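You operate a simulated robot arm through the tools that you are given. There is no shell and no other tool.

Carry out the task below with a simulated robot arm. There is one attempt and no reset: what you move stays moved.

TASK
Move the towel off the swim ring onto the table, then let the air out and shut the valve.
Where things are to end (x, y in the base frame): rolled towel within 60 mm of [320, 600].

The check looks at the end state, three seconds after you hand in, the way a careful person would. Anything else that was tipped, shoved, dropped, spilled or broken makes it a failure. Flat cloth is picked up by pressing the open fingertips on it (5 to 10 N) and closing them slowly along it; thin cloth reads only 2 to 8 mm in the jaws.

THE ROBOT
A 7-joint arm with a three-finger gripper, fixed in place. Base frame: the origin is on the floor under the middle of its stand, x ahead of it, y to its left, z up; the work surface is at about z = 800. Readings come in mm, rad, newtons and seconds.
It reaches about 1342 mm from its shoulder. Its first joint turns from -2.897 to 2.897 rad. Payload 2.69 kg.
The tool frame sits at the grasp point between the pads (the TCP): z along the fingers, y along the line on which they close. The tips reach 30 mm beyond it. The gripper opens to 128 mm; its body begins 117 mm behind the TCP.
Orientation is that of the tool frame in the base frame, as a unit quaternion [w, x, y, z]. With the fingers straight down and closing along the base's y, the tool's x points along the base's -x, its y along +y and its z along -z.

THE INTERFACE
- The arm moves only by the tool send_rows. Its argument "rows" is text: rows parted by semicolons, each of 7 numbers parted by spaces: the finger opening in m, from 0 to 0.128, then the shift along the tool's x, y, z in m, then the turn, a rotation vector about the tool's x, y, z in rad. In form: claw x y z wx wy wz; .... A call has 1 to 20 rows; each row shifts and turns the commanded pose from where the row before left it, along the tool's axes as they then stand. Rows are played at 5 a second. More than 50 mm and 0.15 rad between two rows, or a gripper value outside its range, and nothing of the call is played. Where a pose cannot be reached the arm comes as near as it can. A force on the tool above 40 N (or 10 N above the force at the start of the call, whichever is more), or a blocked arm, ends the call early, and 0.2 s more pass. Each finger travels about 127 mm/s and halts on what it meets, pressing with about 33 N; the grip force reading is that of the motor and also rises with nothing between the fingers. The clock runs only during rows and for 0.2 s after the last one: add rows that do not move to give the fingers time. The reply holds the time, the measured pose of the TCP, the force on the tool along the base axes, the opening and the grip force, in the units named above and with some noise, with the torque about the TCP (base axes, N m) and any sound that the robot's microphone picked up.
- Cameras (640 x 400 px; columns grow to the right, rows downward): "scene" is fixed at [53.3, 499.5, 1415]; the picture's right is [-0.18, -0.98, 0.00], its down [-0.62, 0.12, -0.77] and it looks along [0.76, -0.14, -0.64] (base axes); focal length 300 px, centre (320, 200). "wrist" rides on the gripper at [58, 54, -131] in the tool frame; the picture's right is [-0.68, 0.74, 0.00], its down [-0.62, -0.57, -0.55] and it looks along [-0.40, -0.37, 0.84] (tool axes); focal length 234 px, centre (320, 200). There is no depth. A picture from a camera that has moved, and an enlarged one, comes with that camera's place and axes in the base frame and with its lens.
- get_image(camera): a new picture of that camera. The clock stands still meanwhile.
- move_column(by): moves the trunk up (or, below 0, down) by that many mm; the arm rides with it, the base frame stays. It gives what a move gives, with no picture.
- close_up(camera, box): a new picture of the part [left, top, right, bottom] of that camera's present view, enlarged. The clock stands still meanwhile.
- job_done(): hands the job in; it is judged then, once.

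Places have to be worked out from the pictures, the camera data and where the tool is seen. Open the gripper and draw the arm clear of the work before you hand the job in, unless the task says otherwise.

The tools are called after "Request:" as name(argument=value, ...) on one line, values as JSON. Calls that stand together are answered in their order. send_rows: Moves the arm, as the interface text tells. Its arguments: {"type":"object","properties":{"rows":{"type":"string"}},"required":["rows"]} The other tools are called the same way: move_column (by) moves the trunk up or down; get_image (camera) takes a picture; close_up (camera, box) takes an enlarged picture of a part of a camera's view; job_done () hands the job in.

At the start:

```text
clock: 0.0
ee_pos: [650.8, 252.6, 1160.7]
tool_rot: [0.0, -0.001, 1.0, 0.0]
force: [0.4, 0.4, 0.0]
wrist_torque: [0.0, -0.03, 0.0]
finger_gap: 128.1
grasp_force: 0.0
trunk travel left (down, up): [-150.0, 200.0]
```

scene: 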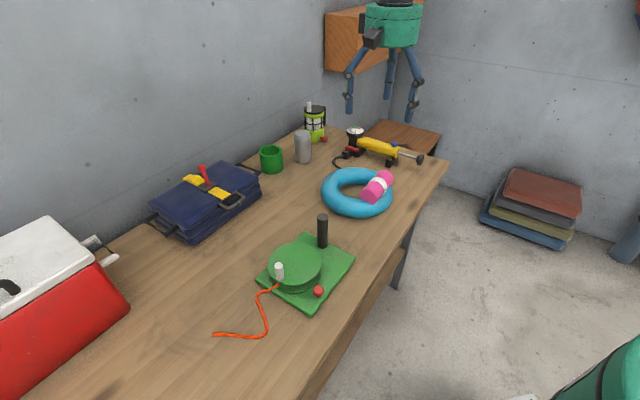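
wrist: 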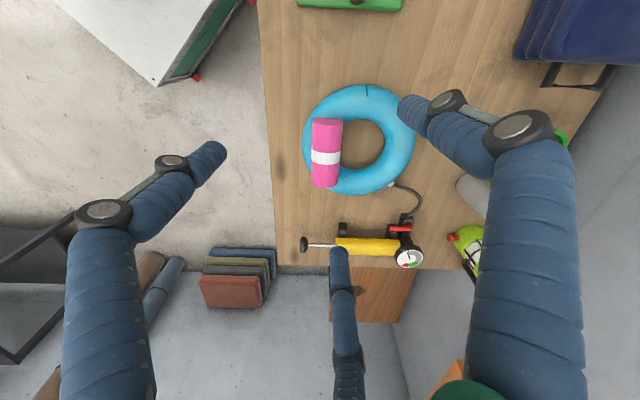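

I'll start by looking closer at the swim ring, the towel and the pump in both views.

Request:
close_up(camera="scene", box=[290, 90, 450, 230])

Request:
close_up(camera="wrist", box=[280, 70, 480, 280])

```text
2.86 times, centred on (370, 160) of scene
camera zoom: at [53.3, 499.5, 1415.0], right [-0.18, -0.98, 0.0], down [-0.62, 0.12, -0.77], along [0.76, -0.14, -0.64], focal length 858 px, centre (177, 314)
```

zoom: 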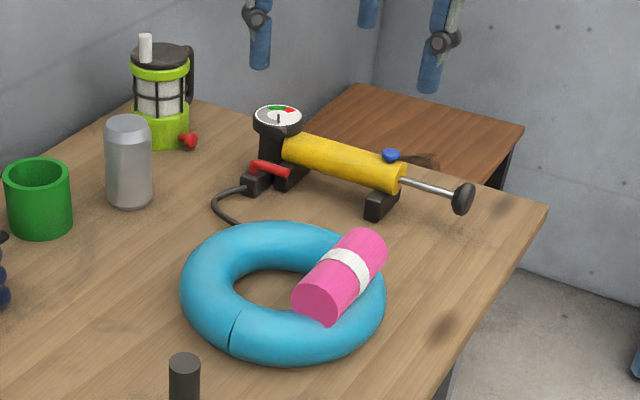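

```text
1.90 times, centred on (380, 175) of wrist
camera zoom: at [592.8, 306.7, 1292.7], right [0.68, 0.74, 0.0], down [0.62, -0.57, 0.55], along [0.4, -0.37, -0.84], focal length 446 px, centre (206, 248)
```

zoom: 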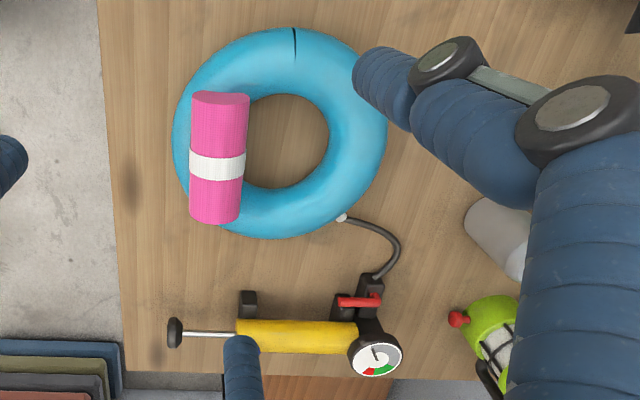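

The towel lies across the near-right side of the ring at about (720, 205, 885), with its axis along roughly (0.72, -0.69). Next I'll zoom in on the pump's gauge, red lever and blue knob.

Request:
close_up(camera="scene", box=[335, 115, 425, 172])

Request:
close_up(camera="wrist", box=[340, 170, 440, 280])

Request:
close_up(camera="scene", box=[200, 230, 380, 360])

Request:
close_up(camera="scene", box=[310, 0, 450, 130])

```text
7.02 times, centred on (380, 144) of scene
camera zoom: at [53.3, 499.5, 1415.0], right [-0.18, -0.98, 0.0], down [-0.62, 0.12, -0.77], along [0.76, -0.14, -0.64], focal length 2106 px, centre (-101, 596)
```

zoom: 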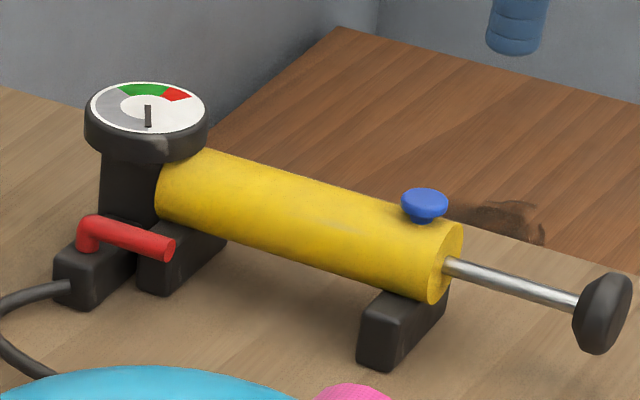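

```text
3.64 times, centred on (390, 225) of wrist
camera zoom: at [592.8, 306.7, 1292.7], right [0.68, 0.74, 0.0], down [0.62, -0.57, 0.55], along [0.4, -0.37, -0.84], focal length 852 px, centre (66, 109)
```

zoom: 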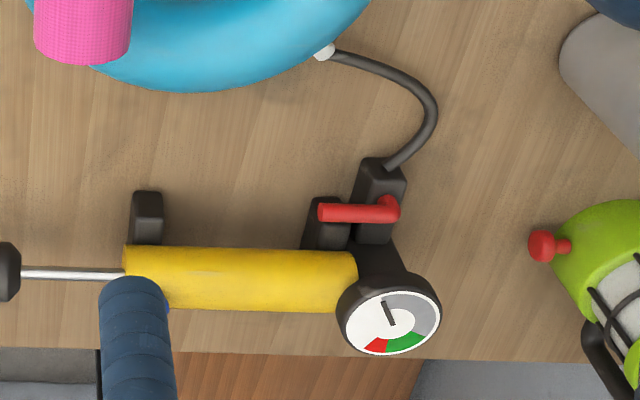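

```text
3.08 times, centred on (290, 295) of scene
camera zoom: at [53.3, 499.5, 1415.0], right [-0.18, -0.98, 0.0], down [-0.62, 0.12, -0.77], along [0.76, -0.14, -0.64], focal length 924 px, centre (412, -92)
```

zoom: 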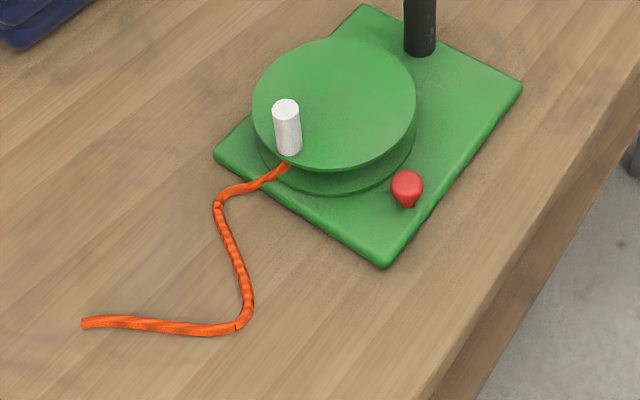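

```text
3.08 times, centred on (380, 65) of scene
camera zoom: at [53.3, 499.5, 1415.0], right [-0.18, -0.98, 0.0], down [-0.62, 0.12, -0.77], along [0.76, -0.14, -0.64], focal length 924 px, centre (135, 615)
```

zoom: 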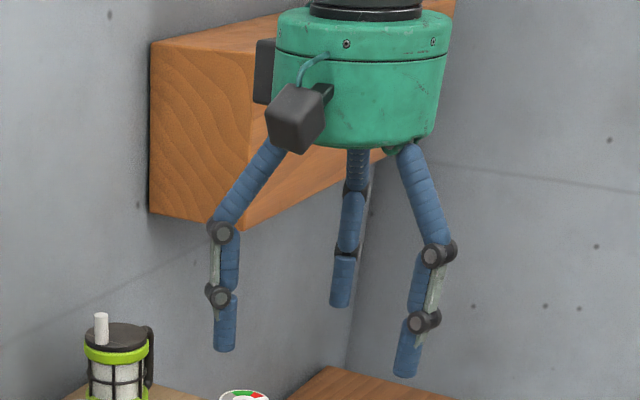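

The red lever on the valve block sits across the hose line, so it looks closed, and the gauge needle rests in the white zone. Before going to the towel I'll close the fingers partway in free air to see how they move.

Request:
send_rows(rows="0.05 0 0 0 0 0 0; 0.05 0 0 0 0 0 0; 0.05 0 0 0 0 0 0; 0.05 0 0 0 0 0 0")

Request:
get_image(camera="wrist")

Request:
close_up(camera="scene", box=[310, 0, 450, 130])

```text
clock: 1.0
ee_pos: [650.9, 253.1, 1161.0]
tool_rot: [0.0, 0.0, 1.0, 0.0]
force: [0.2, -0.9, -0.3]
wrist_torque: [-0.02, 0.0, 0.01]
finger_gap: 50.1
grasp_force: 0.2
trunk travel left (down, up): [-150.0, 200.0]
```

```text
taken
camera wrist: at [592.8, 306.7, 1292.7], right [0.68, 0.74, 0.0], down [0.62, -0.57, 0.55], along [0.4, -0.37, -0.84], focal length 234 px, centre (320, 200)
```

wrist: 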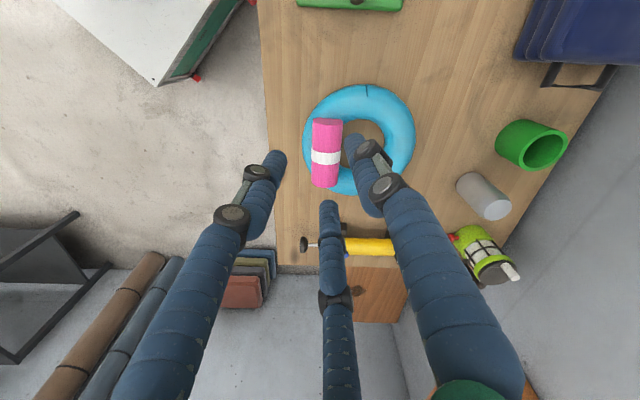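

```text
3.08 times, centred on (380, 65) of scene
camera zoom: at [53.3, 499.5, 1415.0], right [-0.18, -0.98, 0.0], down [-0.62, 0.12, -0.77], along [0.76, -0.14, -0.64], focal length 924 px, centre (135, 615)
```

zoom: 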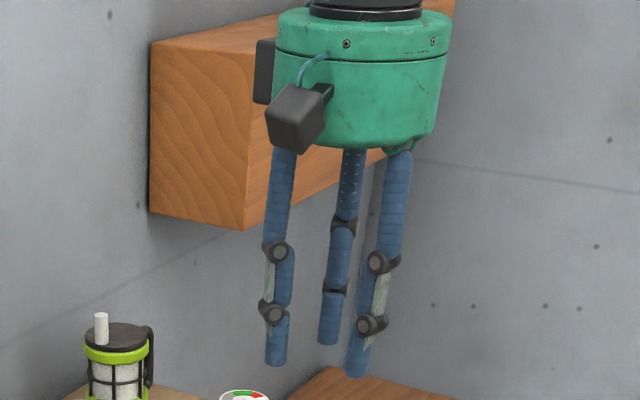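

All three fingers close radially at 120°, with one at tool +y and two at -y. I'll open fully, move above the towel and turn about 0.765 rad so the closing line crosses the towel's axis, then check.

Request:
send_rows(rows="0.128 -0.02 -0.02 0.034 0 0 0; 0.128 -0.02 -0.02 0.034 0 0 0; 0.128 -0.02 -0.02 0.034 0 0 0; 0.128 0 0 0 0 0 0.1275; 0.128 0 0 0 0 0 0.1275; 0.128 0 0 0 0 0 0.1275; 0.128 0 0 0 0 0 0.1275; 0.128 0 0 0 0 0 0.1275; 0.128 0 0 0 0 0 0.1275; 0.128 0 0 0 0 0 0; 0.128 0 0 0 0 0 0")

Request:
get_image(camera="wrist")

Request:
get_image(camera="scene")

```text
clock: 3.4
ee_pos: [712.4, 191.9, 1059.1]
tool_rot: [0.0, 0.374, 0.927, 0.0]
force: [-0.7, 0.0, 0.4]
wrist_torque: [0.01, 0.01, -0.03]
finger_gap: 128.2
grasp_force: 0.1
trunk travel left (down, up): [-150.0, 200.0]
```

```text
taken
camera wrist: at [706.9, 271.6, 1190.9], right [1.0, 0.06, 0.0], down [0.05, -0.83, 0.55], along [0.03, -0.55, -0.84], focal length 234 px, centre (320, 200)
```

wrist: 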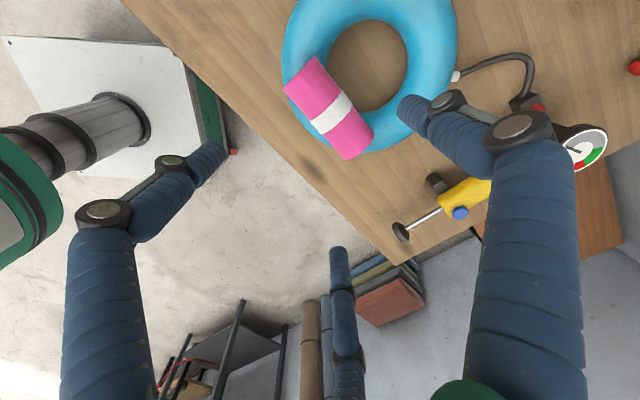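

```text
taken
```

scene: 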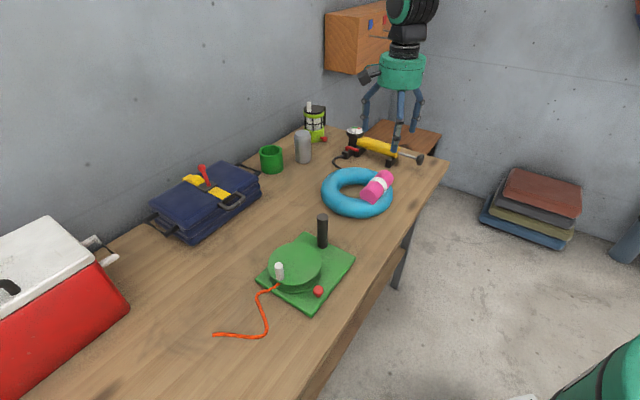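

The orientation is as planned. I'll zoom in on the towel from here to refine its position and axis.

Request:
close_up(camera="wrist", box=[260, 0, 470, 180])

Request:
close_up(camera="scene", box=[310, 155, 410, 225])

```text
2.22 times, centred on (365, 90) of wrist
camera zoom: at [706.9, 271.6, 1190.9], right [1.0, 0.06, 0.0], down [0.05, -0.83, 0.55], along [0.03, -0.55, -0.84], focal length 520 px, centre (220, 444)
```

zoom: 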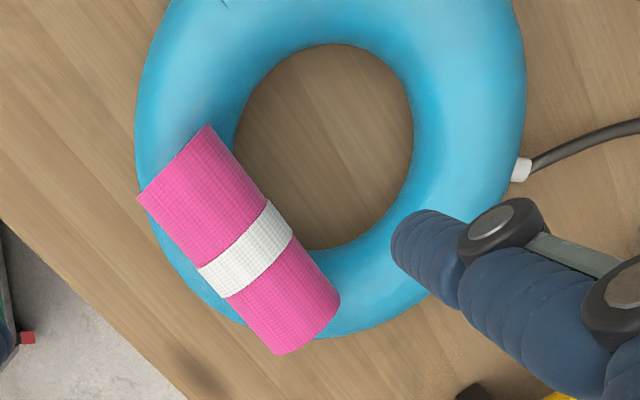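

```text
5.71 times, centred on (360, 190) of scene
camera zoom: at [53.3, 499.5, 1415.0], right [-0.18, -0.98, 0.0], down [-0.62, 0.12, -0.77], along [0.76, -0.14, -0.64], focal length 1715 px, centre (91, 257)
```

zoom: 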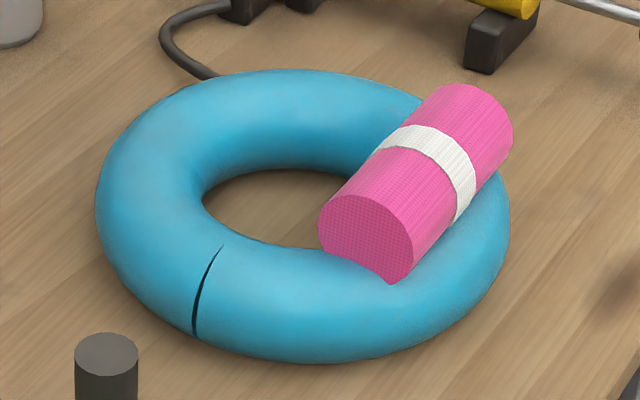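

The towel's centre is near (724, 201, 880) and the axis angle about -46°, so the TCP is already well placed. I'll add a small turn and go down in stages to TCP z≈890, which leaves the tips about level with the top of the ring.

Request:
send_rows(rows="0.128 0 0 0.03 0 0 0.03; 0.128 0 0 0.03 0 0 0; 0.128 0 0 0.03 0 0 0; 0.128 0 0 0.02 0 0 0; 0.128 0 0 0.01 0 0 0; 0.128 0 0 0 0 0 0; 0.128 0 0 0 0 0 0")

Request:
get_image(camera="wrist")

Request:
close_up(camera="scene", box=[310, 90, 450, 225])

```text
clock: 5.0
ee_pos: [709.8, 192.3, 939.2]
tool_rot: [0.0, 0.387, 0.922, 0.0]
force: [-0.2, -0.2, 0.0]
wrist_torque: [-0.05, 0.0, 0.01]
finger_gap: 127.8
grasp_force: 0.0
trunk travel left (down, up): [-150.0, 200.0]
```

```text
taken
camera wrist: at [708.4, 272.6, 1070.8], right [1.0, 0.03, 0.0], down [0.03, -0.84, 0.55], along [0.02, -0.55, -0.84], focal length 234 px, centre (320, 200)
```

wrist: 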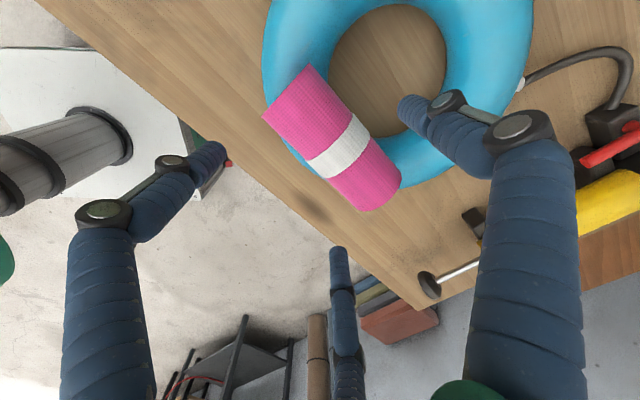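

```text
2.96 times, centred on (380, 158) of scene
camera zoom: at [53.3, 499.5, 1415.0], right [-0.18, -0.98, 0.0], down [-0.62, 0.12, -0.77], along [0.76, -0.14, -0.64], focal length 889 px, centre (142, 326)
```

zoom: 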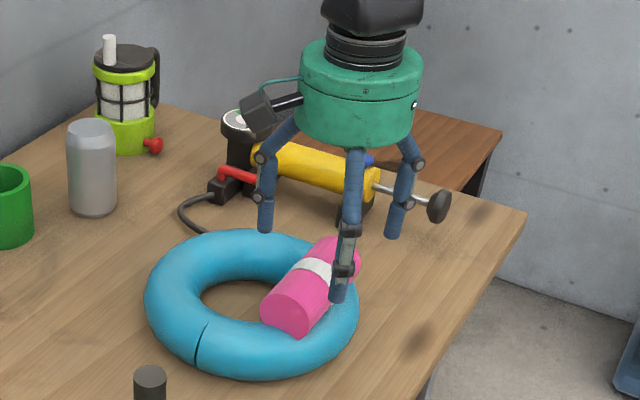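

From here the towel's centre reads about (727, 201), which is 18 mm toward the single finger and so centred in the open gap. I'll go down the last 48 mm slowly.

Request:
send_rows(rows="0.128 0 0 0.015 0 0 0; 0.128 0 0 0.015 0 0 0; 0.128 0 0 0.010 0 0 0; 0.128 0 0 0.008 0 0 0; 0.128 0 0 0 0 0 0; 0.128 0 0 0 0 0 0")

Request:
get_image(camera="wrist")

Request:
close_up(camera="scene", box=[310, 110, 430, 225])

```text
clock: 6.4
ee_pos: [710.7, 191.6, 892.2]
tool_rot: [0.0, 0.388, 0.922, 0.0]
force: [-0.2, -0.1, -0.5]
wrist_torque: [0.02, -0.01, 0.01]
finger_gap: 128.1
grasp_force: 0.0
trunk travel left (down, up): [-150.0, 200.0]
```

```text
taken
camera wrist: at [709.8, 271.4, 1023.7], right [1.0, 0.03, 0.0], down [0.03, -0.84, 0.55], along [0.02, -0.55, -0.84], focal length 234 px, centre (320, 200)
```

wrist: 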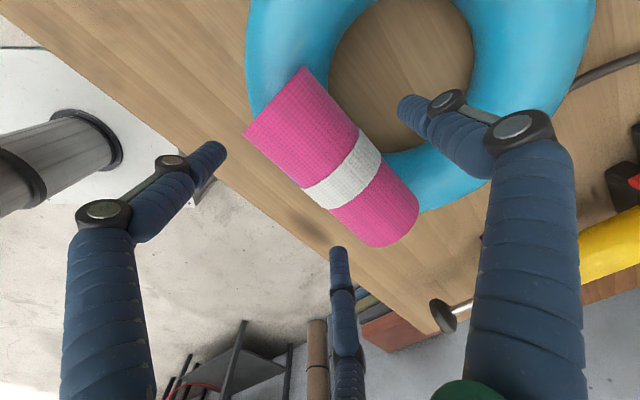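

```text
3.48 times, centred on (370, 168) of scene
camera zoom: at [53.3, 499.5, 1415.0], right [-0.18, -0.98, 0.0], down [-0.62, 0.12, -0.77], along [0.76, -0.14, -0.64], focal length 1044 px, centre (146, 313)
```

zoom: 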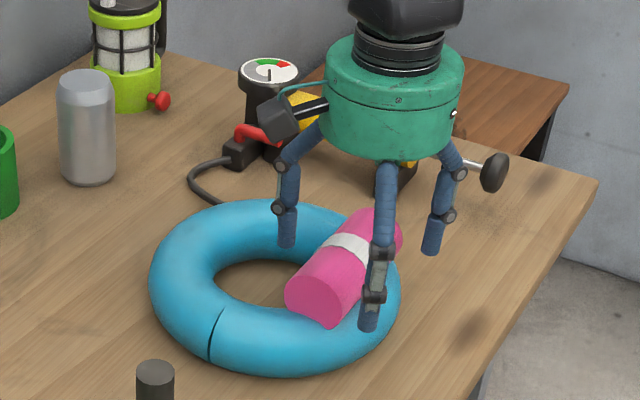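

The fingers straddle the towel and touch nothing, so I'll close slowly and watch the grip.

Request:
send_rows(rows="0.118 0 0 0 0 0 0; 0.108 0 0 0 0 0 0; 0.1 0 0 0 0 0 0; 0.092 0 0 0 0 0 0; 0.084 0 0 0 0 0 0; 0.078 0 0 0 0 0 0; 0.072 0 0 0 0 0 0; 0.066 0 0 0 0 0 0; 0.06 0 0 0 0 0 0; 0.055 0 0 0 0 0 0; 0.05 0 0 0 0 0 0; 0.05 0 0 0 0 0 0")

Request:
get_image(camera="wrist")

Request:
close_up(camera="scene", box=[310, 110, 430, 225])

```text
clock: 9.0
ee_pos: [712.8, 192.2, 893.0]
tool_rot: [0.0, 0.388, 0.922, 0.0]
force: [1.0, 0.7, 4.4]
wrist_torque: [0.08, -0.09, -0.04]
finger_gap: 75.2
grasp_force: 33.3
trunk travel left (down, up): [-150.0, 200.0]
```

```text
taken
camera wrist: at [709.9, 271.5, 1024.0], right [1.0, 0.03, 0.0], down [0.03, -0.84, 0.55], along [0.02, -0.55, -0.84], focal length 234 px, centre (320, 200)
```

wrist: 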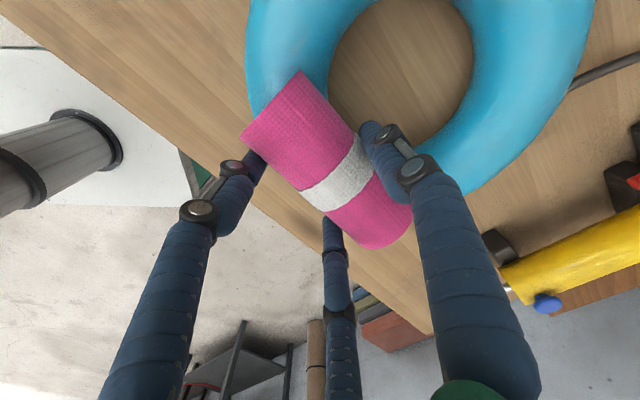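

```text
3.48 times, centred on (370, 168) of scene
camera zoom: at [53.3, 499.5, 1415.0], right [-0.18, -0.98, 0.0], down [-0.62, 0.12, -0.77], along [0.76, -0.14, -0.64], focal length 1044 px, centre (146, 313)
```

zoom: 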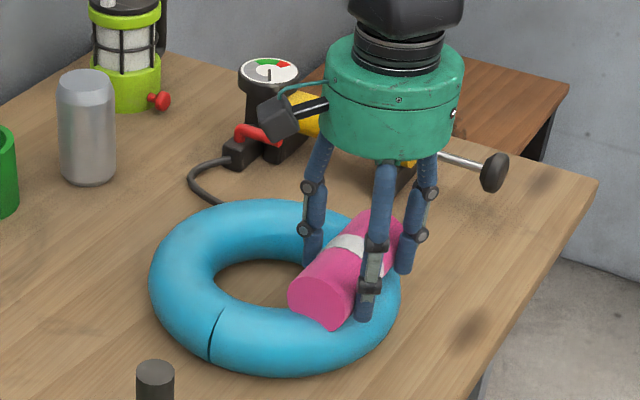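

All three fingers have the towel at a 75 mm gap with 33 N. I'll lift gently and check that only the towel comes up.

Request:
send_rows(rows="0.05 0 0 -0.005 0 0 0; 0.05 0 0 -0.01 0 0 0; 0.05 0 0 -0.015 0 0 0; 0.05 0 0 -0.02 0 0 0; 0.05 0 0 -0.02 0 0 0; 0.05 0 0 -0.02 0 0 0; 0.05 0 0 0 0 0 0")

Request:
get_image(camera="wrist")

Request:
get_image(camera="scene")

```text
clock: 10.6
ee_pos: [712.8, 193.6, 982.0]
tool_rot: [0.0, 0.387, 0.922, 0.0]
force: [0.4, -0.6, 0.3]
wrist_torque: [0.02, -0.01, 0.0]
finger_gap: 50.1
grasp_force: 0.0
trunk travel left (down, up): [-150.0, 200.0]
```

```text
taken
camera wrist: at [710.4, 272.3, 1113.8], right [1.0, 0.03, 0.0], down [0.03, -0.84, 0.55], along [0.02, -0.55, -0.84], focal length 234 px, centre (320, 200)
```

wrist: 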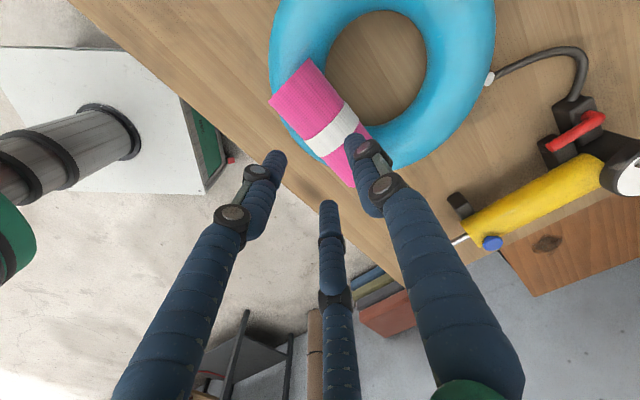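

```text
taken
```

scene: 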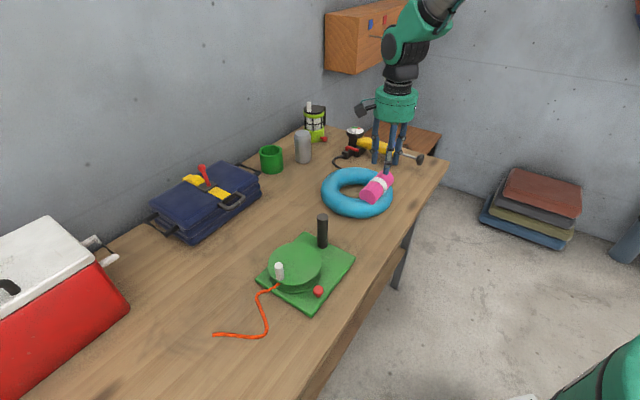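

The towel slipped out: the 4 N of upward force says I gripped above its widest line. It's still lying on the ring, so I'll open and check how it lies before trying again lower.

Request:
send_rows(rows="0.09 0 0 0 0 0 0; 0.128 0 0 0 0 0 0; 0.128 0 0 0 0 0 0; 0.128 0 0 0 0 0 0")

Request:
close_up(camera="wrist", box=[230, 0, 510, 190])

Request:
close_up(camera="scene", box=[310, 155, 410, 225])

```text
clock: 11.6
ee_pos: [712.8, 191.7, 982.3]
tool_rot: [0.001, 0.388, 0.922, 0.0]
force: [-0.3, -0.3, 0.2]
wrist_torque: [0.01, 0.0, 0.01]
finger_gap: 128.3
grasp_force: 0.1
trunk travel left (down, up): [-150.0, 200.0]
```

```text
2.11 times, centred on (370, 95) of wrist
camera zoom: at [710.6, 272.4, 1113.5], right [1.0, 0.03, 0.0], down [0.03, -0.84, 0.55], along [0.02, -0.55, -0.84], focal length 493 px, centre (215, 421)
```

zoom: 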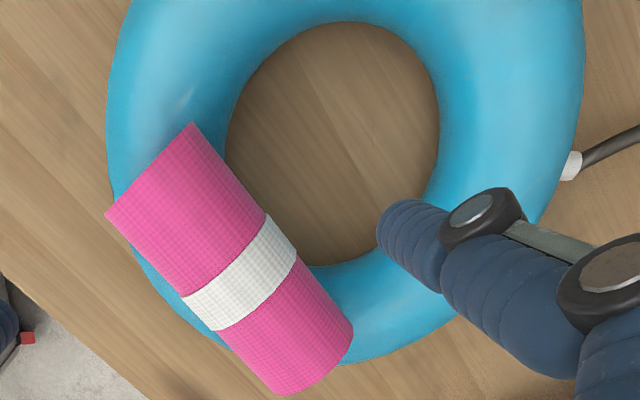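

```text
5.71 times, centred on (360, 190) of scene
camera zoom: at [53.3, 499.5, 1415.0], right [-0.18, -0.98, 0.0], down [-0.62, 0.12, -0.77], along [0.76, -0.14, -0.64], focal length 1715 px, centre (91, 257)
```

zoom: 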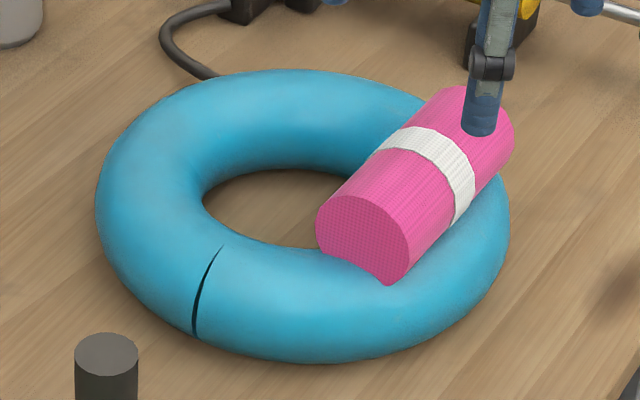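

The towel sits lower than I thought, centre about z=872 and sunk into the ring, so only the rounded fingertips had it. I'll tilt 0.35 rad so the single finger can reach down into the ring's hole under the towel while the other two stay clear of the ring.

Request:
send_rows(rows="0.128 0 0 0 0.07 0 0; 0.128 0 0 0 0.07 0 0; 0.128 0 0 0 0.07 0 0; 0.128 0 0 0 0.07 0 0; 0.128 0 0 0 0.069 0 0; 0.128 0 0.0202 0.0042 0 0 0; 0.128 0 0.0202 0.0042 0 0 0; 0.128 0 0 0.02 0 0 0; 0.128 0 0 0.02 0 0 0; 0.128 0 0 0 0 0 0; 0.128 0 0 0 0 0 0")

Request:
get_image(camera="wrist")

Request:
close_up(camera="scene", box=[310, 110, 430, 225])

```text
clock: 14.0
ee_pos: [726.2, 205.4, 923.5]
tool_rot: [-0.067, 0.382, 0.908, -0.16]
force: [-0.4, -0.4, -0.1]
wrist_torque: [0.0, -0.03, -0.06]
finger_gap: 128.2
grasp_force: 0.0
trunk travel left (down, up): [-150.0, 200.0]
```

```text
taken
camera wrist: at [754.5, 314.7, 1028.1], right [0.97, 0.0, -0.25], down [0.19, -0.68, 0.71], along [-0.17, -0.73, -0.66], focal length 234 px, centre (320, 200)
```

wrist: 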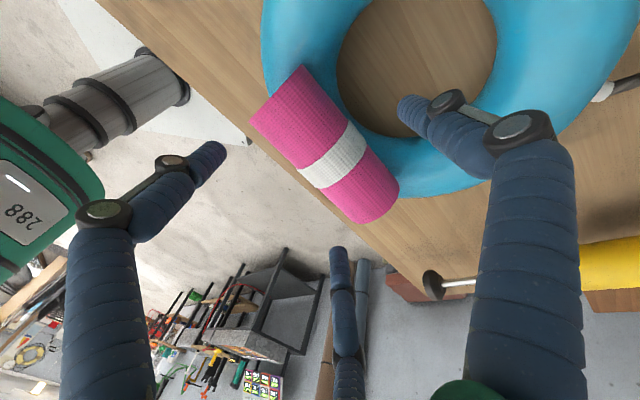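

```text
3.48 times, centred on (370, 168) of scene
camera zoom: at [53.3, 499.5, 1415.0], right [-0.18, -0.98, 0.0], down [-0.62, 0.12, -0.77], along [0.76, -0.14, -0.64], focal length 1044 px, centre (146, 313)
```

zoom: 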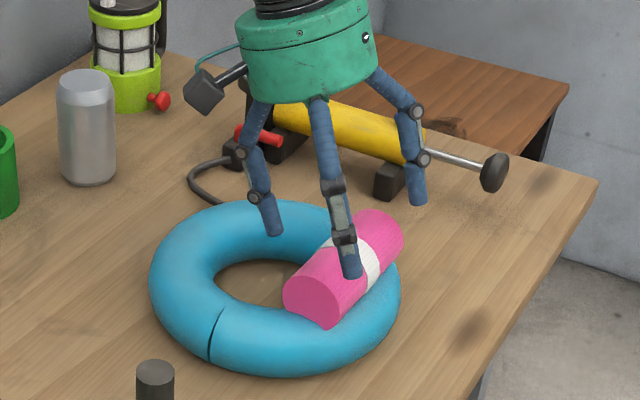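

The pose is as planned, 40 mm short of the grasp. I'll move in along the fingers in 10 mm steps and then look.

Request:
send_rows(rows="0.128 0 0 0.01 0 0 0; 0.128 0 0 0.01 0 0 0; 0.128 0 0 0.01 0 0 0; 0.128 0 0 0.01 0 0 0; 0.128 0 0 0 0 0 0; 0.128 0 0 0 0 0 0")

Request:
get_image(camera="wrist")

Request:
close_up(camera="scene", box=[310, 110, 430, 225])

```text
clock: 15.4
ee_pos: [716.9, 196.5, 884.0]
tool_rot: [-0.068, 0.382, 0.908, -0.16]
force: [-0.1, -0.7, 0.6]
wrist_torque: [-0.02, 0.0, -0.03]
finger_gap: 127.9
grasp_force: 0.0
trunk travel left (down, up): [-150.0, 200.0]
```

```text
taken
camera wrist: at [744.6, 304.9, 989.8], right [0.97, 0.0, -0.25], down [0.19, -0.68, 0.71], along [-0.17, -0.73, -0.66], focal length 234 px, centre (320, 200)
```

wrist: 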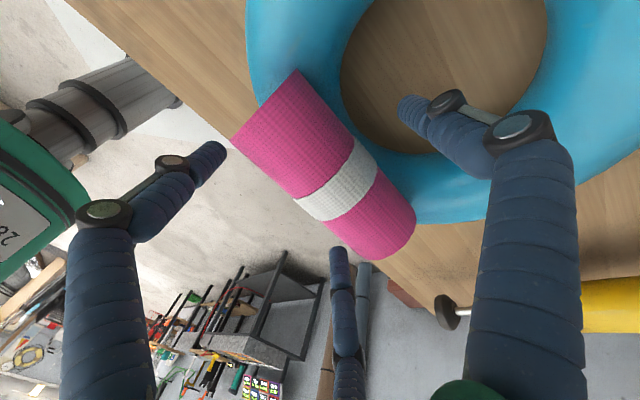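

```text
3.48 times, centred on (370, 168) of scene
camera zoom: at [53.3, 499.5, 1415.0], right [-0.18, -0.98, 0.0], down [-0.62, 0.12, -0.77], along [0.76, -0.14, -0.64], focal length 1044 px, centre (146, 313)
```

zoom: 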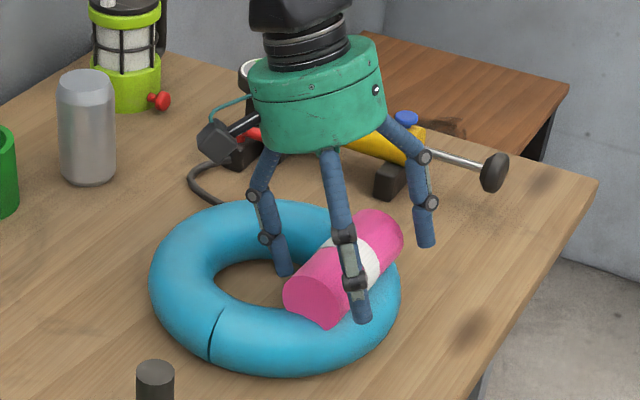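

The single finger is in the hole on the inner side and the other two are on the outer side, with no contact. Closing slowly now.

Request:
send_rows(rows="0.118 0 0 0 0 0 0; 0.108 0 0 0 0 0 0; 0.1 0 0 0 0 0 0; 0.092 0 0 0 0 0 0; 0.084 0 0 0 0 0 0; 0.078 0 0 0 0 0 0; 0.072 0 0 0 0 0 0; 0.066 0 0 0 0 0 0; 0.06 0 0 0 0 0 0; 0.055 0 0 0 0 0 0; 0.055 0 0 0 0 0 0")

Request:
get_image(camera="wrist")

Request:
close_up(camera="scene", box=[310, 110, 430, 225])

```text
clock: 17.8
ee_pos: [717.3, 196.2, 885.1]
tool_rot: [-0.068, 0.382, 0.908, -0.16]
force: [1.8, 2.2, 1.7]
wrist_torque: [0.04, -0.07, 0.01]
finger_gap: 71.8
grasp_force: 33.2
trunk travel left (down, up): [-150.0, 200.0]
```

```text
taken
camera wrist: at [744.7, 305.0, 990.0], right [0.97, 0.0, -0.25], down [0.19, -0.68, 0.71], along [-0.17, -0.73, -0.66], focal length 234 px, centre (320, 200)
```

wrist: 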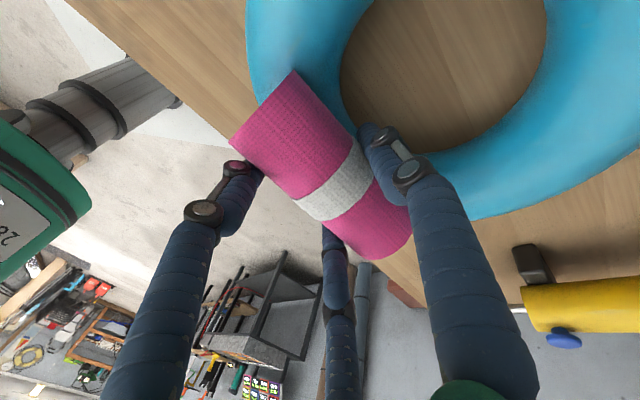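

```text
3.48 times, centred on (370, 168) of scene
camera zoom: at [53.3, 499.5, 1415.0], right [-0.18, -0.98, 0.0], down [-0.62, 0.12, -0.77], along [0.76, -0.14, -0.64], focal length 1044 px, centre (146, 313)
```

zoom: 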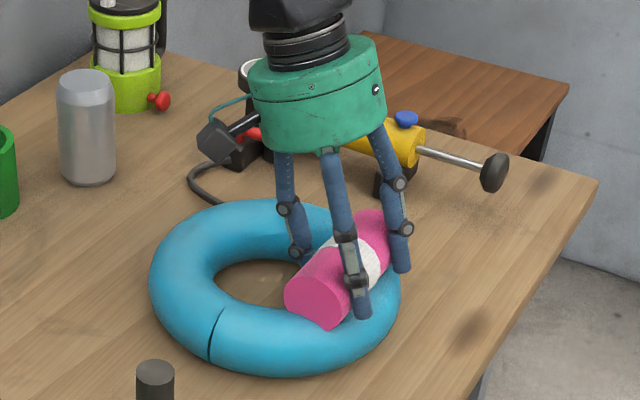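

It's gripped at 71.8 mm. I'll lift straight up slowly and watch whether the gap holds.

Request:
send_rows(rows="0.05 0 -0.0012 -0.0033 0 0 0; 0.05 0 -0.0012 -0.0033 0 0 0; 0.05 0 -0.0017 -0.0047 0 0 0; 0.05 0 -0.0017 -0.0047 0 0 0; 0.05 0 -0.0017 -0.0047 0 0 0; 0.05 0 -0.0017 -0.0047 0 0 0; 0.05 0 0 0 0 0 0")

Request:
get_image(camera="wrist")

Request:
close_up(camera="scene", box=[310, 110, 430, 225])

```text
clock: 19.4
ee_pos: [716.6, 197.6, 911.3]
tool_rot: [-0.068, 0.381, 0.908, -0.16]
force: [1.0, 0.6, -1.7]
wrist_torque: [0.02, -0.01, 0.0]
finger_gap: 71.9
grasp_force: 32.7
trunk travel left (down, up): [-150.0, 200.0]
```

```text
taken
camera wrist: at [744.5, 306.9, 1017.1], right [0.97, 0.0, -0.25], down [0.19, -0.68, 0.71], along [-0.17, -0.73, -0.66], focal length 234 px, centre (320, 200)
```

wrist: 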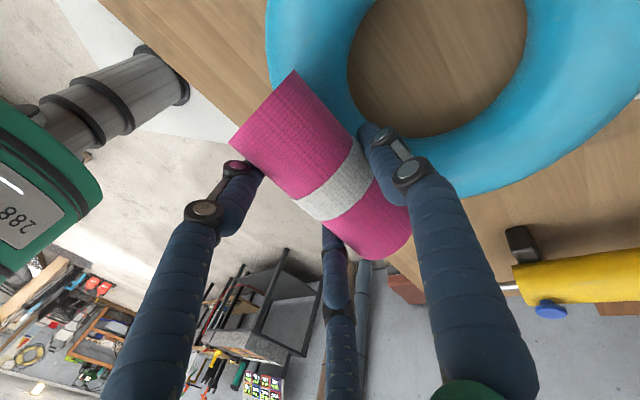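

```text
3.48 times, centred on (370, 168) of scene
camera zoom: at [53.3, 499.5, 1415.0], right [-0.18, -0.98, 0.0], down [-0.62, 0.12, -0.77], along [0.76, -0.14, -0.64], focal length 1044 px, centre (146, 313)
```

zoom: 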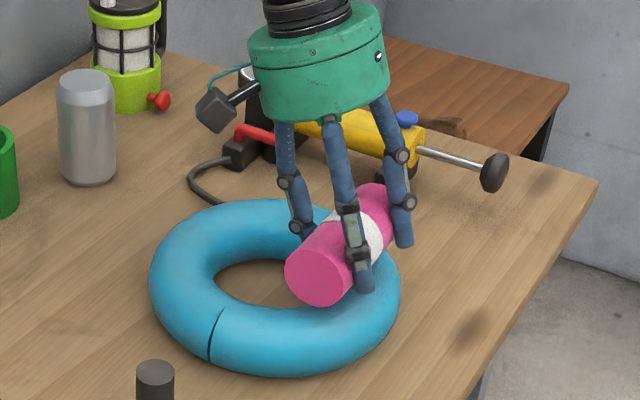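

The towel is held, with the gap steady at 71.9 mm, and it's clear of the ring. I'll lift another 150 mm and take out the tilt.

Request:
send_rows(rows="0.05 0 -0.0051 -0.0141 0 0 0; 0.05 0 -0.0068 -0.0188 0 0 0; 0.05 0 -0.0085 -0.0235 0 0 0; 0.05 0 -0.0085 -0.0235 0 0 0; 0.05 0 -0.0085 -0.0235 0 0 0; 0.05 0 -0.0085 -0.0235 0 0 0; 0.05 0 -0.0051 -0.0141 0 0 0; 0.05 0 0 0 -0.06 0 0; 0.05 0 0 0 -0.06 0 0; 0.05 0 0 0 -0.06 0 0; 0.05 0 0 0 -0.06 0 0; 0.05 0 0 0 -0.06 0 0; 0.05 0 0 0 -0.049 0 0; 0.05 0 0 0 0 0 0")

Request:
get_image(camera="wrist")

Request:
get_image(camera="scene")

```text
clock: 22.4
ee_pos: [715.1, 196.1, 1060.3]
tool_rot: [0.0, 0.388, 0.922, 0.0]
force: [0.0, -0.1, -0.8]
wrist_torque: [-0.01, -0.01, 0.0]
finger_gap: 71.7
grasp_force: 32.5
trunk travel left (down, up): [-150.0, 200.0]
```

```text
taken
camera wrist: at [713.3, 277.1, 1192.2], right [1.0, 0.03, 0.0], down [0.03, -0.84, 0.55], along [0.02, -0.55, -0.84], focal length 234 px, centre (320, 200)
```

wrist: 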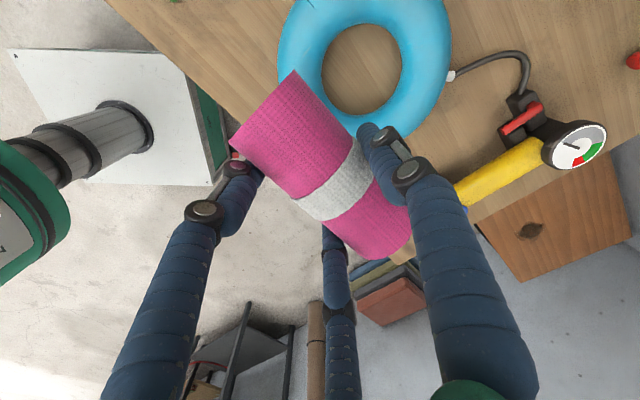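

```text
taken
```

scene: 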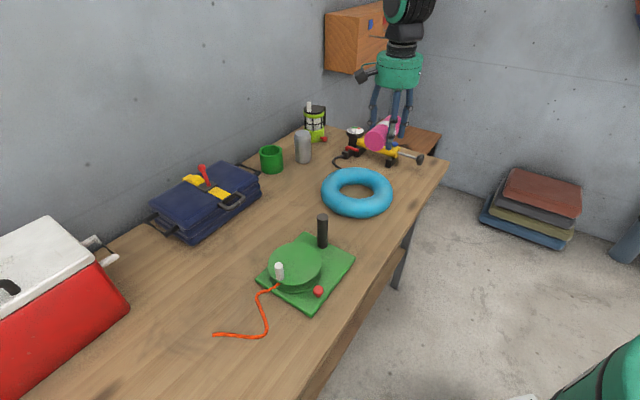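

Held firmly and level. The target (320, 600) shows as clear table with the orange cord at x≥368, so I'll aim the towel's centre at about (300, 600) with its axis along y. First I'll travel over at this height.

Request:
send_rows(rows="0.05 0.02 -0.0003 0 0 0 0; 0.05 0.035 -0.0005 0 0 0 0; 0.05 0.038 -0.0006 0 0 0 0; 0.05 0.038 -0.0006 0 0 0 0; 0.05 0.038 -0.0006 0 0 0 0; 0.05 0.038 -0.0006 0 0 0 0; 0.05 0.038 -0.0006 0 0 0 0; 0.05 0.038 -0.0006 0 0 0 0; 0.05 0.038 -0.0006 0 0 0 0; 0.05 0.038 -0.0006 0 0 0 0; 0.05 0.038 -0.0006 0 0 0 0; 0.05 0.038 -0.0006 0 0 0 0; 0.05 0.038 -0.0006 0 0 0 0; 0.05 0.038 -0.0006 0 0 0 0; 0.05 0.035 -0.0005 0 0 0 0; 0.05 0.0228 -0.0003 0 0 0 0; 0.05 0 0 0 0 0 0")

Request:
get_image(camera="wrist")

Request:
get_image(camera="scene")

```text
clock: 26.0
ee_pos: [312.5, 599.5, 1060.7]
tool_rot: [-0.001, 0.387, 0.922, 0.0]
force: [0.7, -0.3, -0.8]
wrist_torque: [-0.02, -0.01, 0.0]
finger_gap: 71.7
grasp_force: 32.9
trunk travel left (down, up): [-150.0, 200.0]
```

```text
taken
camera wrist: at [310.0, 679.3, 1191.1], right [1.0, 0.03, 0.0], down [0.03, -0.84, 0.55], along [0.02, -0.55, -0.84], focal length 234 px, centre (320, 200)
```

wrist: 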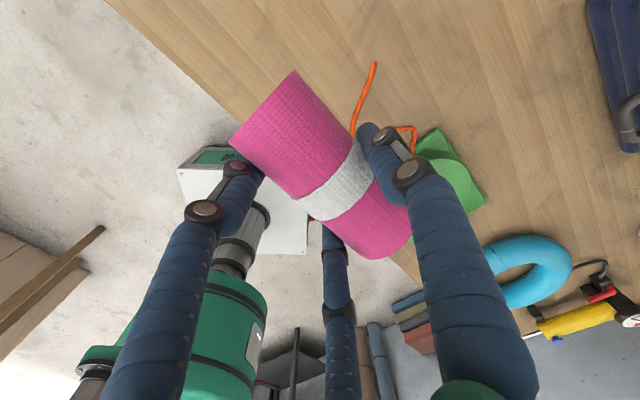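

```text
taken
```

scene: 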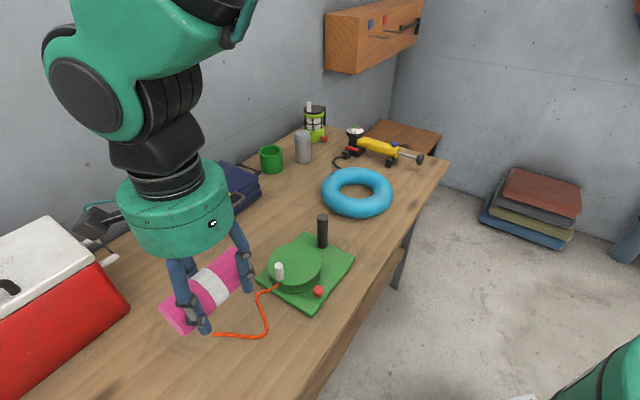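

I'm above the target area. Now I'll turn the tool about -2.36 rad so the towel lies along y with the single finger on the robot's side.

Request:
send_rows(rows="0.05 0 0 0 0 0 -0.1; 0.05 0 0 0 0 0 -0.14; 0.05 0 0 0 0 0 -0.14; 0.05 0 0 0 0 0 -0.14; 0.05 0 0 0 0 0 -0.14; 0.05 0 0 0 0 0 -0.14; 0.05 0 0 0 0 0 -0.14; 0.05 0 0 0 0 0 -0.14; 0.05 0 0 0 0 0 -0.14; 0.05 0 0 0 0 0 -0.14; 0.05 0 0 0 0 0 -0.14; 0.05 0 0 0 0 0 -0.14; 0.05 0 0 0 0 0 -0.14; 0.05 0 0 0 0 0 -0.14; 0.05 0 0 0 0 0 -0.14; 0.05 0 0 0 0 0 -0.14; 0.05 0 0 0 0 0 -0.14; 0.05 0 0 0 0 0 -0.025; 0.05 0 0 0 0 0 0; 0.05 0 0 0 0 0 0")

Request:
get_image(camera="wrist")

Request:
get_image(camera="scene")

```text
clock: 30.2
ee_pos: [312.4, 599.4, 1061.2]
tool_rot: [0.0, -0.706, 0.708, 0.0]
force: [0.6, -0.3, -1.6]
wrist_torque: [0.0, 0.0, -0.01]
finger_gap: 71.3
grasp_force: 33.5
trunk travel left (down, up): [-150.0, 200.0]
```

```text
taken
camera wrist: at [259.2, 540.6, 1192.4], right [-0.74, 0.68, 0.0], down [0.57, 0.61, 0.55], along [0.37, 0.4, -0.84], focal length 234 px, centre (320, 200)
```

wrist: 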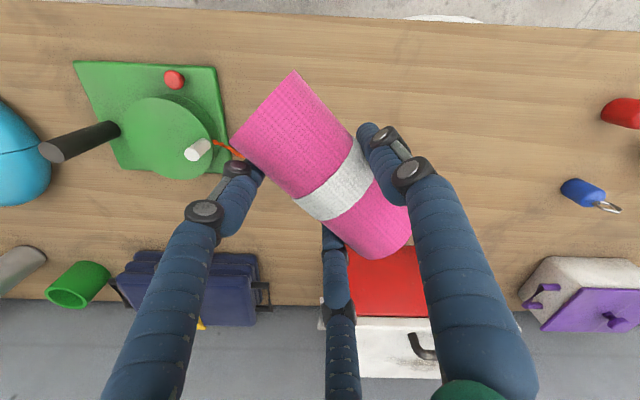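

```text
taken
```

scene: 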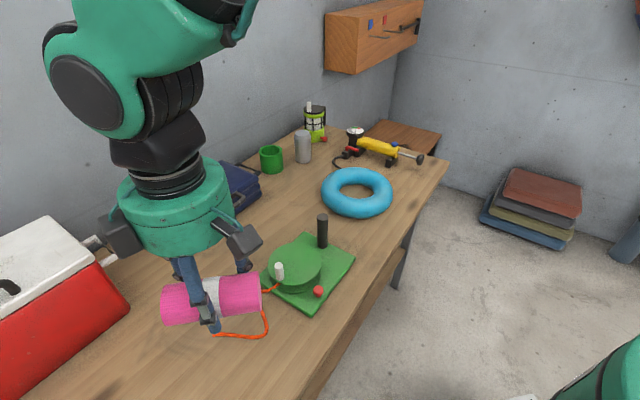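

The towel is now along y and its centre should land at about (302, 603). I'll go down to just above the table first.

Request:
send_rows(rows="0.05 0 0 0.015 0 0 0; 0.05 0 0 0.025 0 0 0; 0.05 0 0 0.03 0 0 0; 0.05 0 0 0.03 0 0 0; 0.05 0 0 0.03 0 0 0; 0.05 0 0 0.03 0 0 0; 0.05 0 0 0.02 0 0 0; 0.05 0 0 0.015 0 0 0; 0.05 0 0 0.01 0 0 0; 0.05 0 0 0 0 0 0; 0.05 0 0 0 0 0 0")

Request:
get_image(camera="wrist")

Request:
get_image(camera="scene")

```text
clock: 32.6
ee_pos: [313.0, 598.5, 857.1]
tool_rot: [0.001, -0.706, 0.708, 0.0]
force: [-0.5, -0.7, -1.2]
wrist_torque: [0.0, -0.02, 0.01]
finger_gap: 71.4
grasp_force: 33.3
trunk travel left (down, up): [-150.0, 200.0]
```

```text
taken
camera wrist: at [259.0, 540.2, 988.2], right [-0.74, 0.68, 0.0], down [0.57, 0.61, 0.55], along [0.37, 0.4, -0.84], focal length 234 px, centre (320, 200)
```

wrist: 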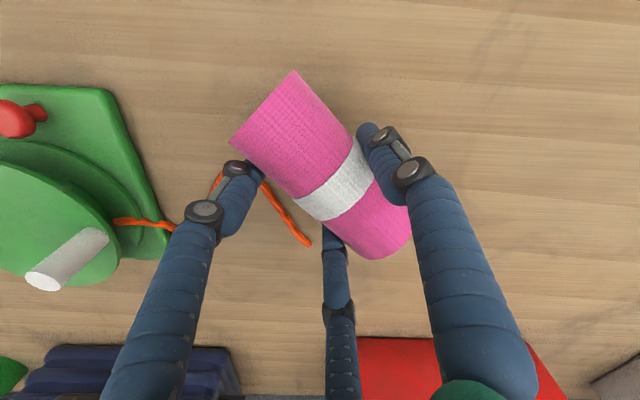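

```text
taken
```

scene: 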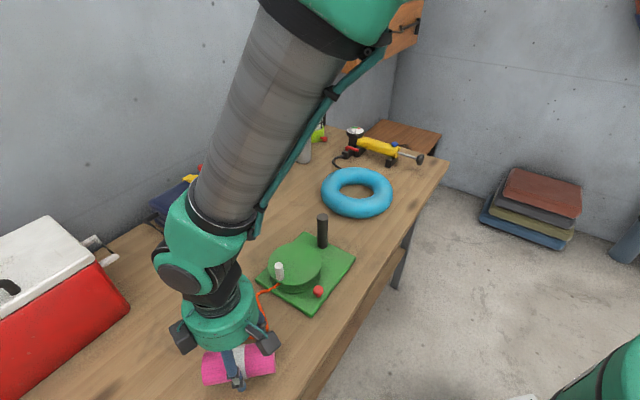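

The cord stays about 30 mm outside the two far fingers. I'll lower in small steps and watch for contact.

Request:
send_rows(rows="0.05 0 0 0.005 0 0 0; 0.05 0 0 0.005 0 0 0; 0.05 0 0 0.003 0 0 0; 0.05 0 0 0.002 0 0 0; 0.05 0 0 0 0 0 0")

Request:
close_up(camera="scene", box=[160, 300, 340, 400])

```text
clock: 33.8
ee_pos: [311.8, 597.5, 840.5]
tool_rot: [0.001, -0.706, 0.708, 0.0]
force: [0.3, -0.4, -1.5]
wrist_torque: [0.05, 0.02, 0.01]
finger_gap: 71.6
grasp_force: 32.6
trunk travel left (down, up): [-150.0, 200.0]
```

```text
3.56 times, centred on (250, 350) of scene
camera zoom: at [53.3, 499.5, 1415.0], right [-0.18, -0.98, 0.0], down [-0.62, 0.12, -0.77], along [0.76, -0.14, -0.64], focal length 1067 px, centre (569, -333)
```

zoom: 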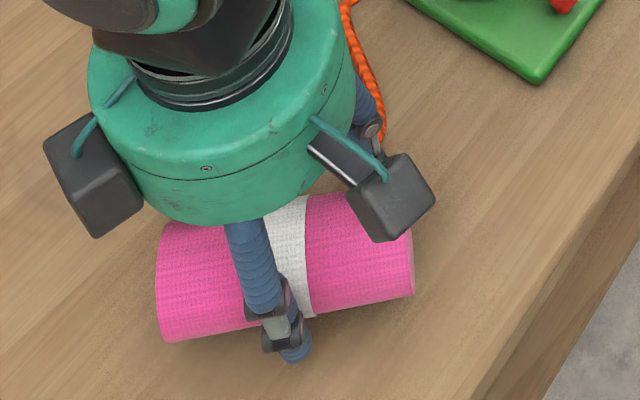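

Still no contact, since the force is just the towel's weight. I'll go down a few more millimetres in 2 mm steps.

Request:
send_rows(rows="0.05 0 0 0.002 0 0 0; 0.05 0 0 0.002 0 0 0; 0.05 0 0 0 0 0 0")

```text
clock: 34.6
ee_pos: [312.2, 597.8, 836.6]
tool_rot: [0.001, 0.707, -0.707, 0.0]
force: [-0.1, 0.4, -1.2]
wrist_torque: [0.05, -0.02, 0.02]
finger_gap: 71.6
grasp_force: 33.4
trunk travel left (down, up): [-150.0, 200.0]
```

No contact force yet, so I'll keep going in small steps.

Request:
send_rows(rows="0.05 0 0 0.002 0 0 0; 0.05 0 0 0.001 0 0 0; 0.05 0 0 0 0 0 0")

Request:
close_up(camera="scene", box=[180, 320, 320, 400])

```text
clock: 35.4
ee_pos: [313.1, 600.2, 835.7]
tool_rot: [0.001, -0.706, 0.708, 0.0]
force: [-2.8, -6.9, 21.7]
wrist_torque: [-0.64, 0.36, 0.06]
finger_gap: 71.7
grasp_force: 32.8
trunk travel left (down, up): [-150.0, 200.0]
```

```text
4.57 times, centred on (250, 360) of scene
camera zoom: at [53.3, 499.5, 1415.0], right [-0.18, -0.98, 0.0], down [-0.62, 0.12, -0.77], along [0.76, -0.14, -0.64], focal length 1372 px, centre (640, -531)
```

zoom: 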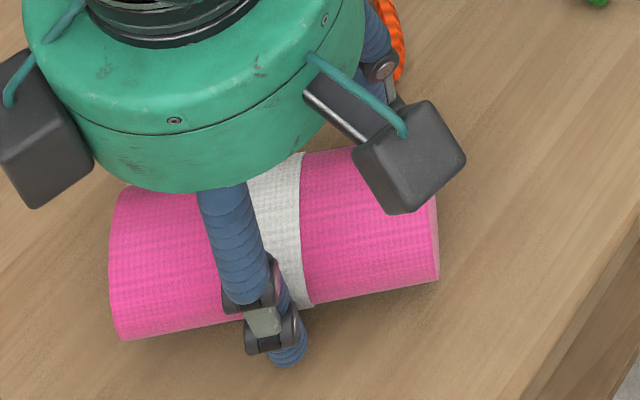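

Contact with the table at 22 N. I'll back off about 1 mm, then open slowly to 90 mm, keeping clear of the cord.

Request:
send_rows(rows="0.05 0 0 -0.001 0 0 0; 0.065 0 0 0 0 0 0; 0.072 0 0 0 0 0 0; 0.074 0 0 0 0 0 0; 0.076 0 0 0 0 0 0; 0.078 0 0 0 0 0 0; 0.081 0 0 0 0 0 0; 0.085 0 0 0 0 0 0; 0.09 0 0 0 0 0 0; 0.095 0 0 0 0 0 0; 0.095 0 0 0 0 0 0")

Request:
get_image(camera="wrist")

Request:
close_up(camera="scene", box=[180, 300, 340, 400])

```text
clock: 37.8
ee_pos: [312.9, 599.4, 834.6]
tool_rot: [0.001, -0.707, 0.708, 0.0]
force: [0.1, 0.9, -0.1]
wrist_torque: [-0.01, 0.07, 0.0]
finger_gap: 95.2
grasp_force: 0.0
trunk travel left (down, up): [-150.0, 200.0]
```

```text
taken
camera wrist: at [259.3, 541.4, 966.2], right [-0.74, 0.68, 0.0], down [0.57, 0.61, 0.55], along [0.37, 0.4, -0.84], focal length 234 px, centre (320, 200)
```

wrist: 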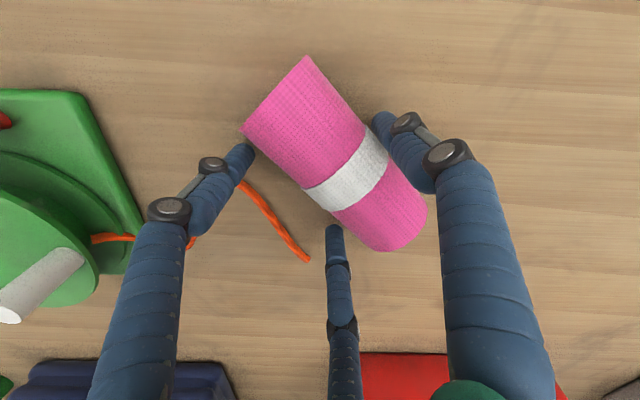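

```text
4.00 times, centred on (260, 350) of scene
camera zoom: at [53.3, 499.5, 1415.0], right [-0.18, -0.98, 0.0], down [-0.62, 0.12, -0.77], along [0.76, -0.14, -0.64], focal length 1201 px, centre (560, -400)
```

zoom: 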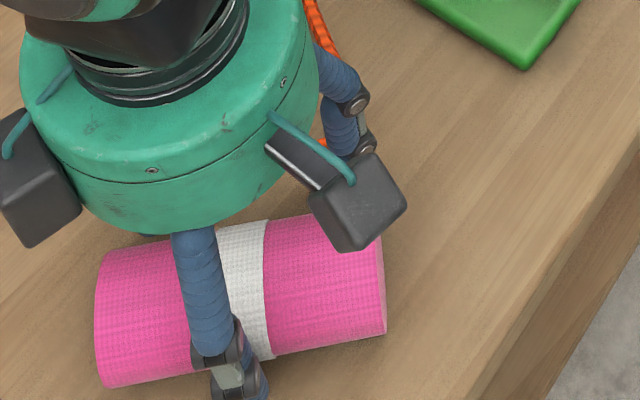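

Released. I'll lift straight up and check that the towel stays put.

Request:
send_rows(rows="0.095 0 0 -0.01 0 0 0; 0.095 0 0 -0.02 0 0 0; 0.095 0 0 -0.03 0 0 0; 0.095 0 0 -0.04 0 0 0; 0.095 0 0 -0.04 0 0 0; 0.095 0 0 -0.04 0 0 0; 0.095 0 0 -0.04 0 0 0; 0.095 0 0 0 0 0 0")

Request:
get_image(camera="wrist")

Request:
get_image(camera="scene")

```text
clock: 39.6
ee_pos: [310.6, 598.2, 1059.3]
tool_rot: [0.0, -0.707, 0.708, -0.001]
force: [0.1, -0.5, 0.6]
wrist_torque: [0.01, -0.01, 0.0]
finger_gap: 95.1
grasp_force: 0.0
trunk travel left (down, up): [-150.0, 200.0]
```

```text
taken
camera wrist: at [257.1, 541.1, 1189.2], right [-0.74, 0.68, 0.0], down [0.57, 0.61, 0.55], along [0.37, 0.4, -0.84], focal length 234 px, centre (320, 200)
```

wrist: 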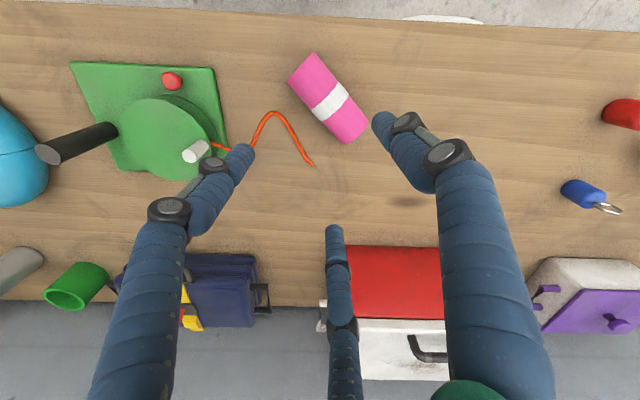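

```text
taken
```

scene: 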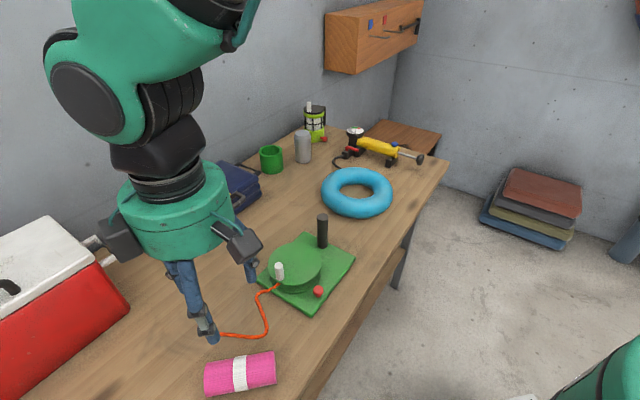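

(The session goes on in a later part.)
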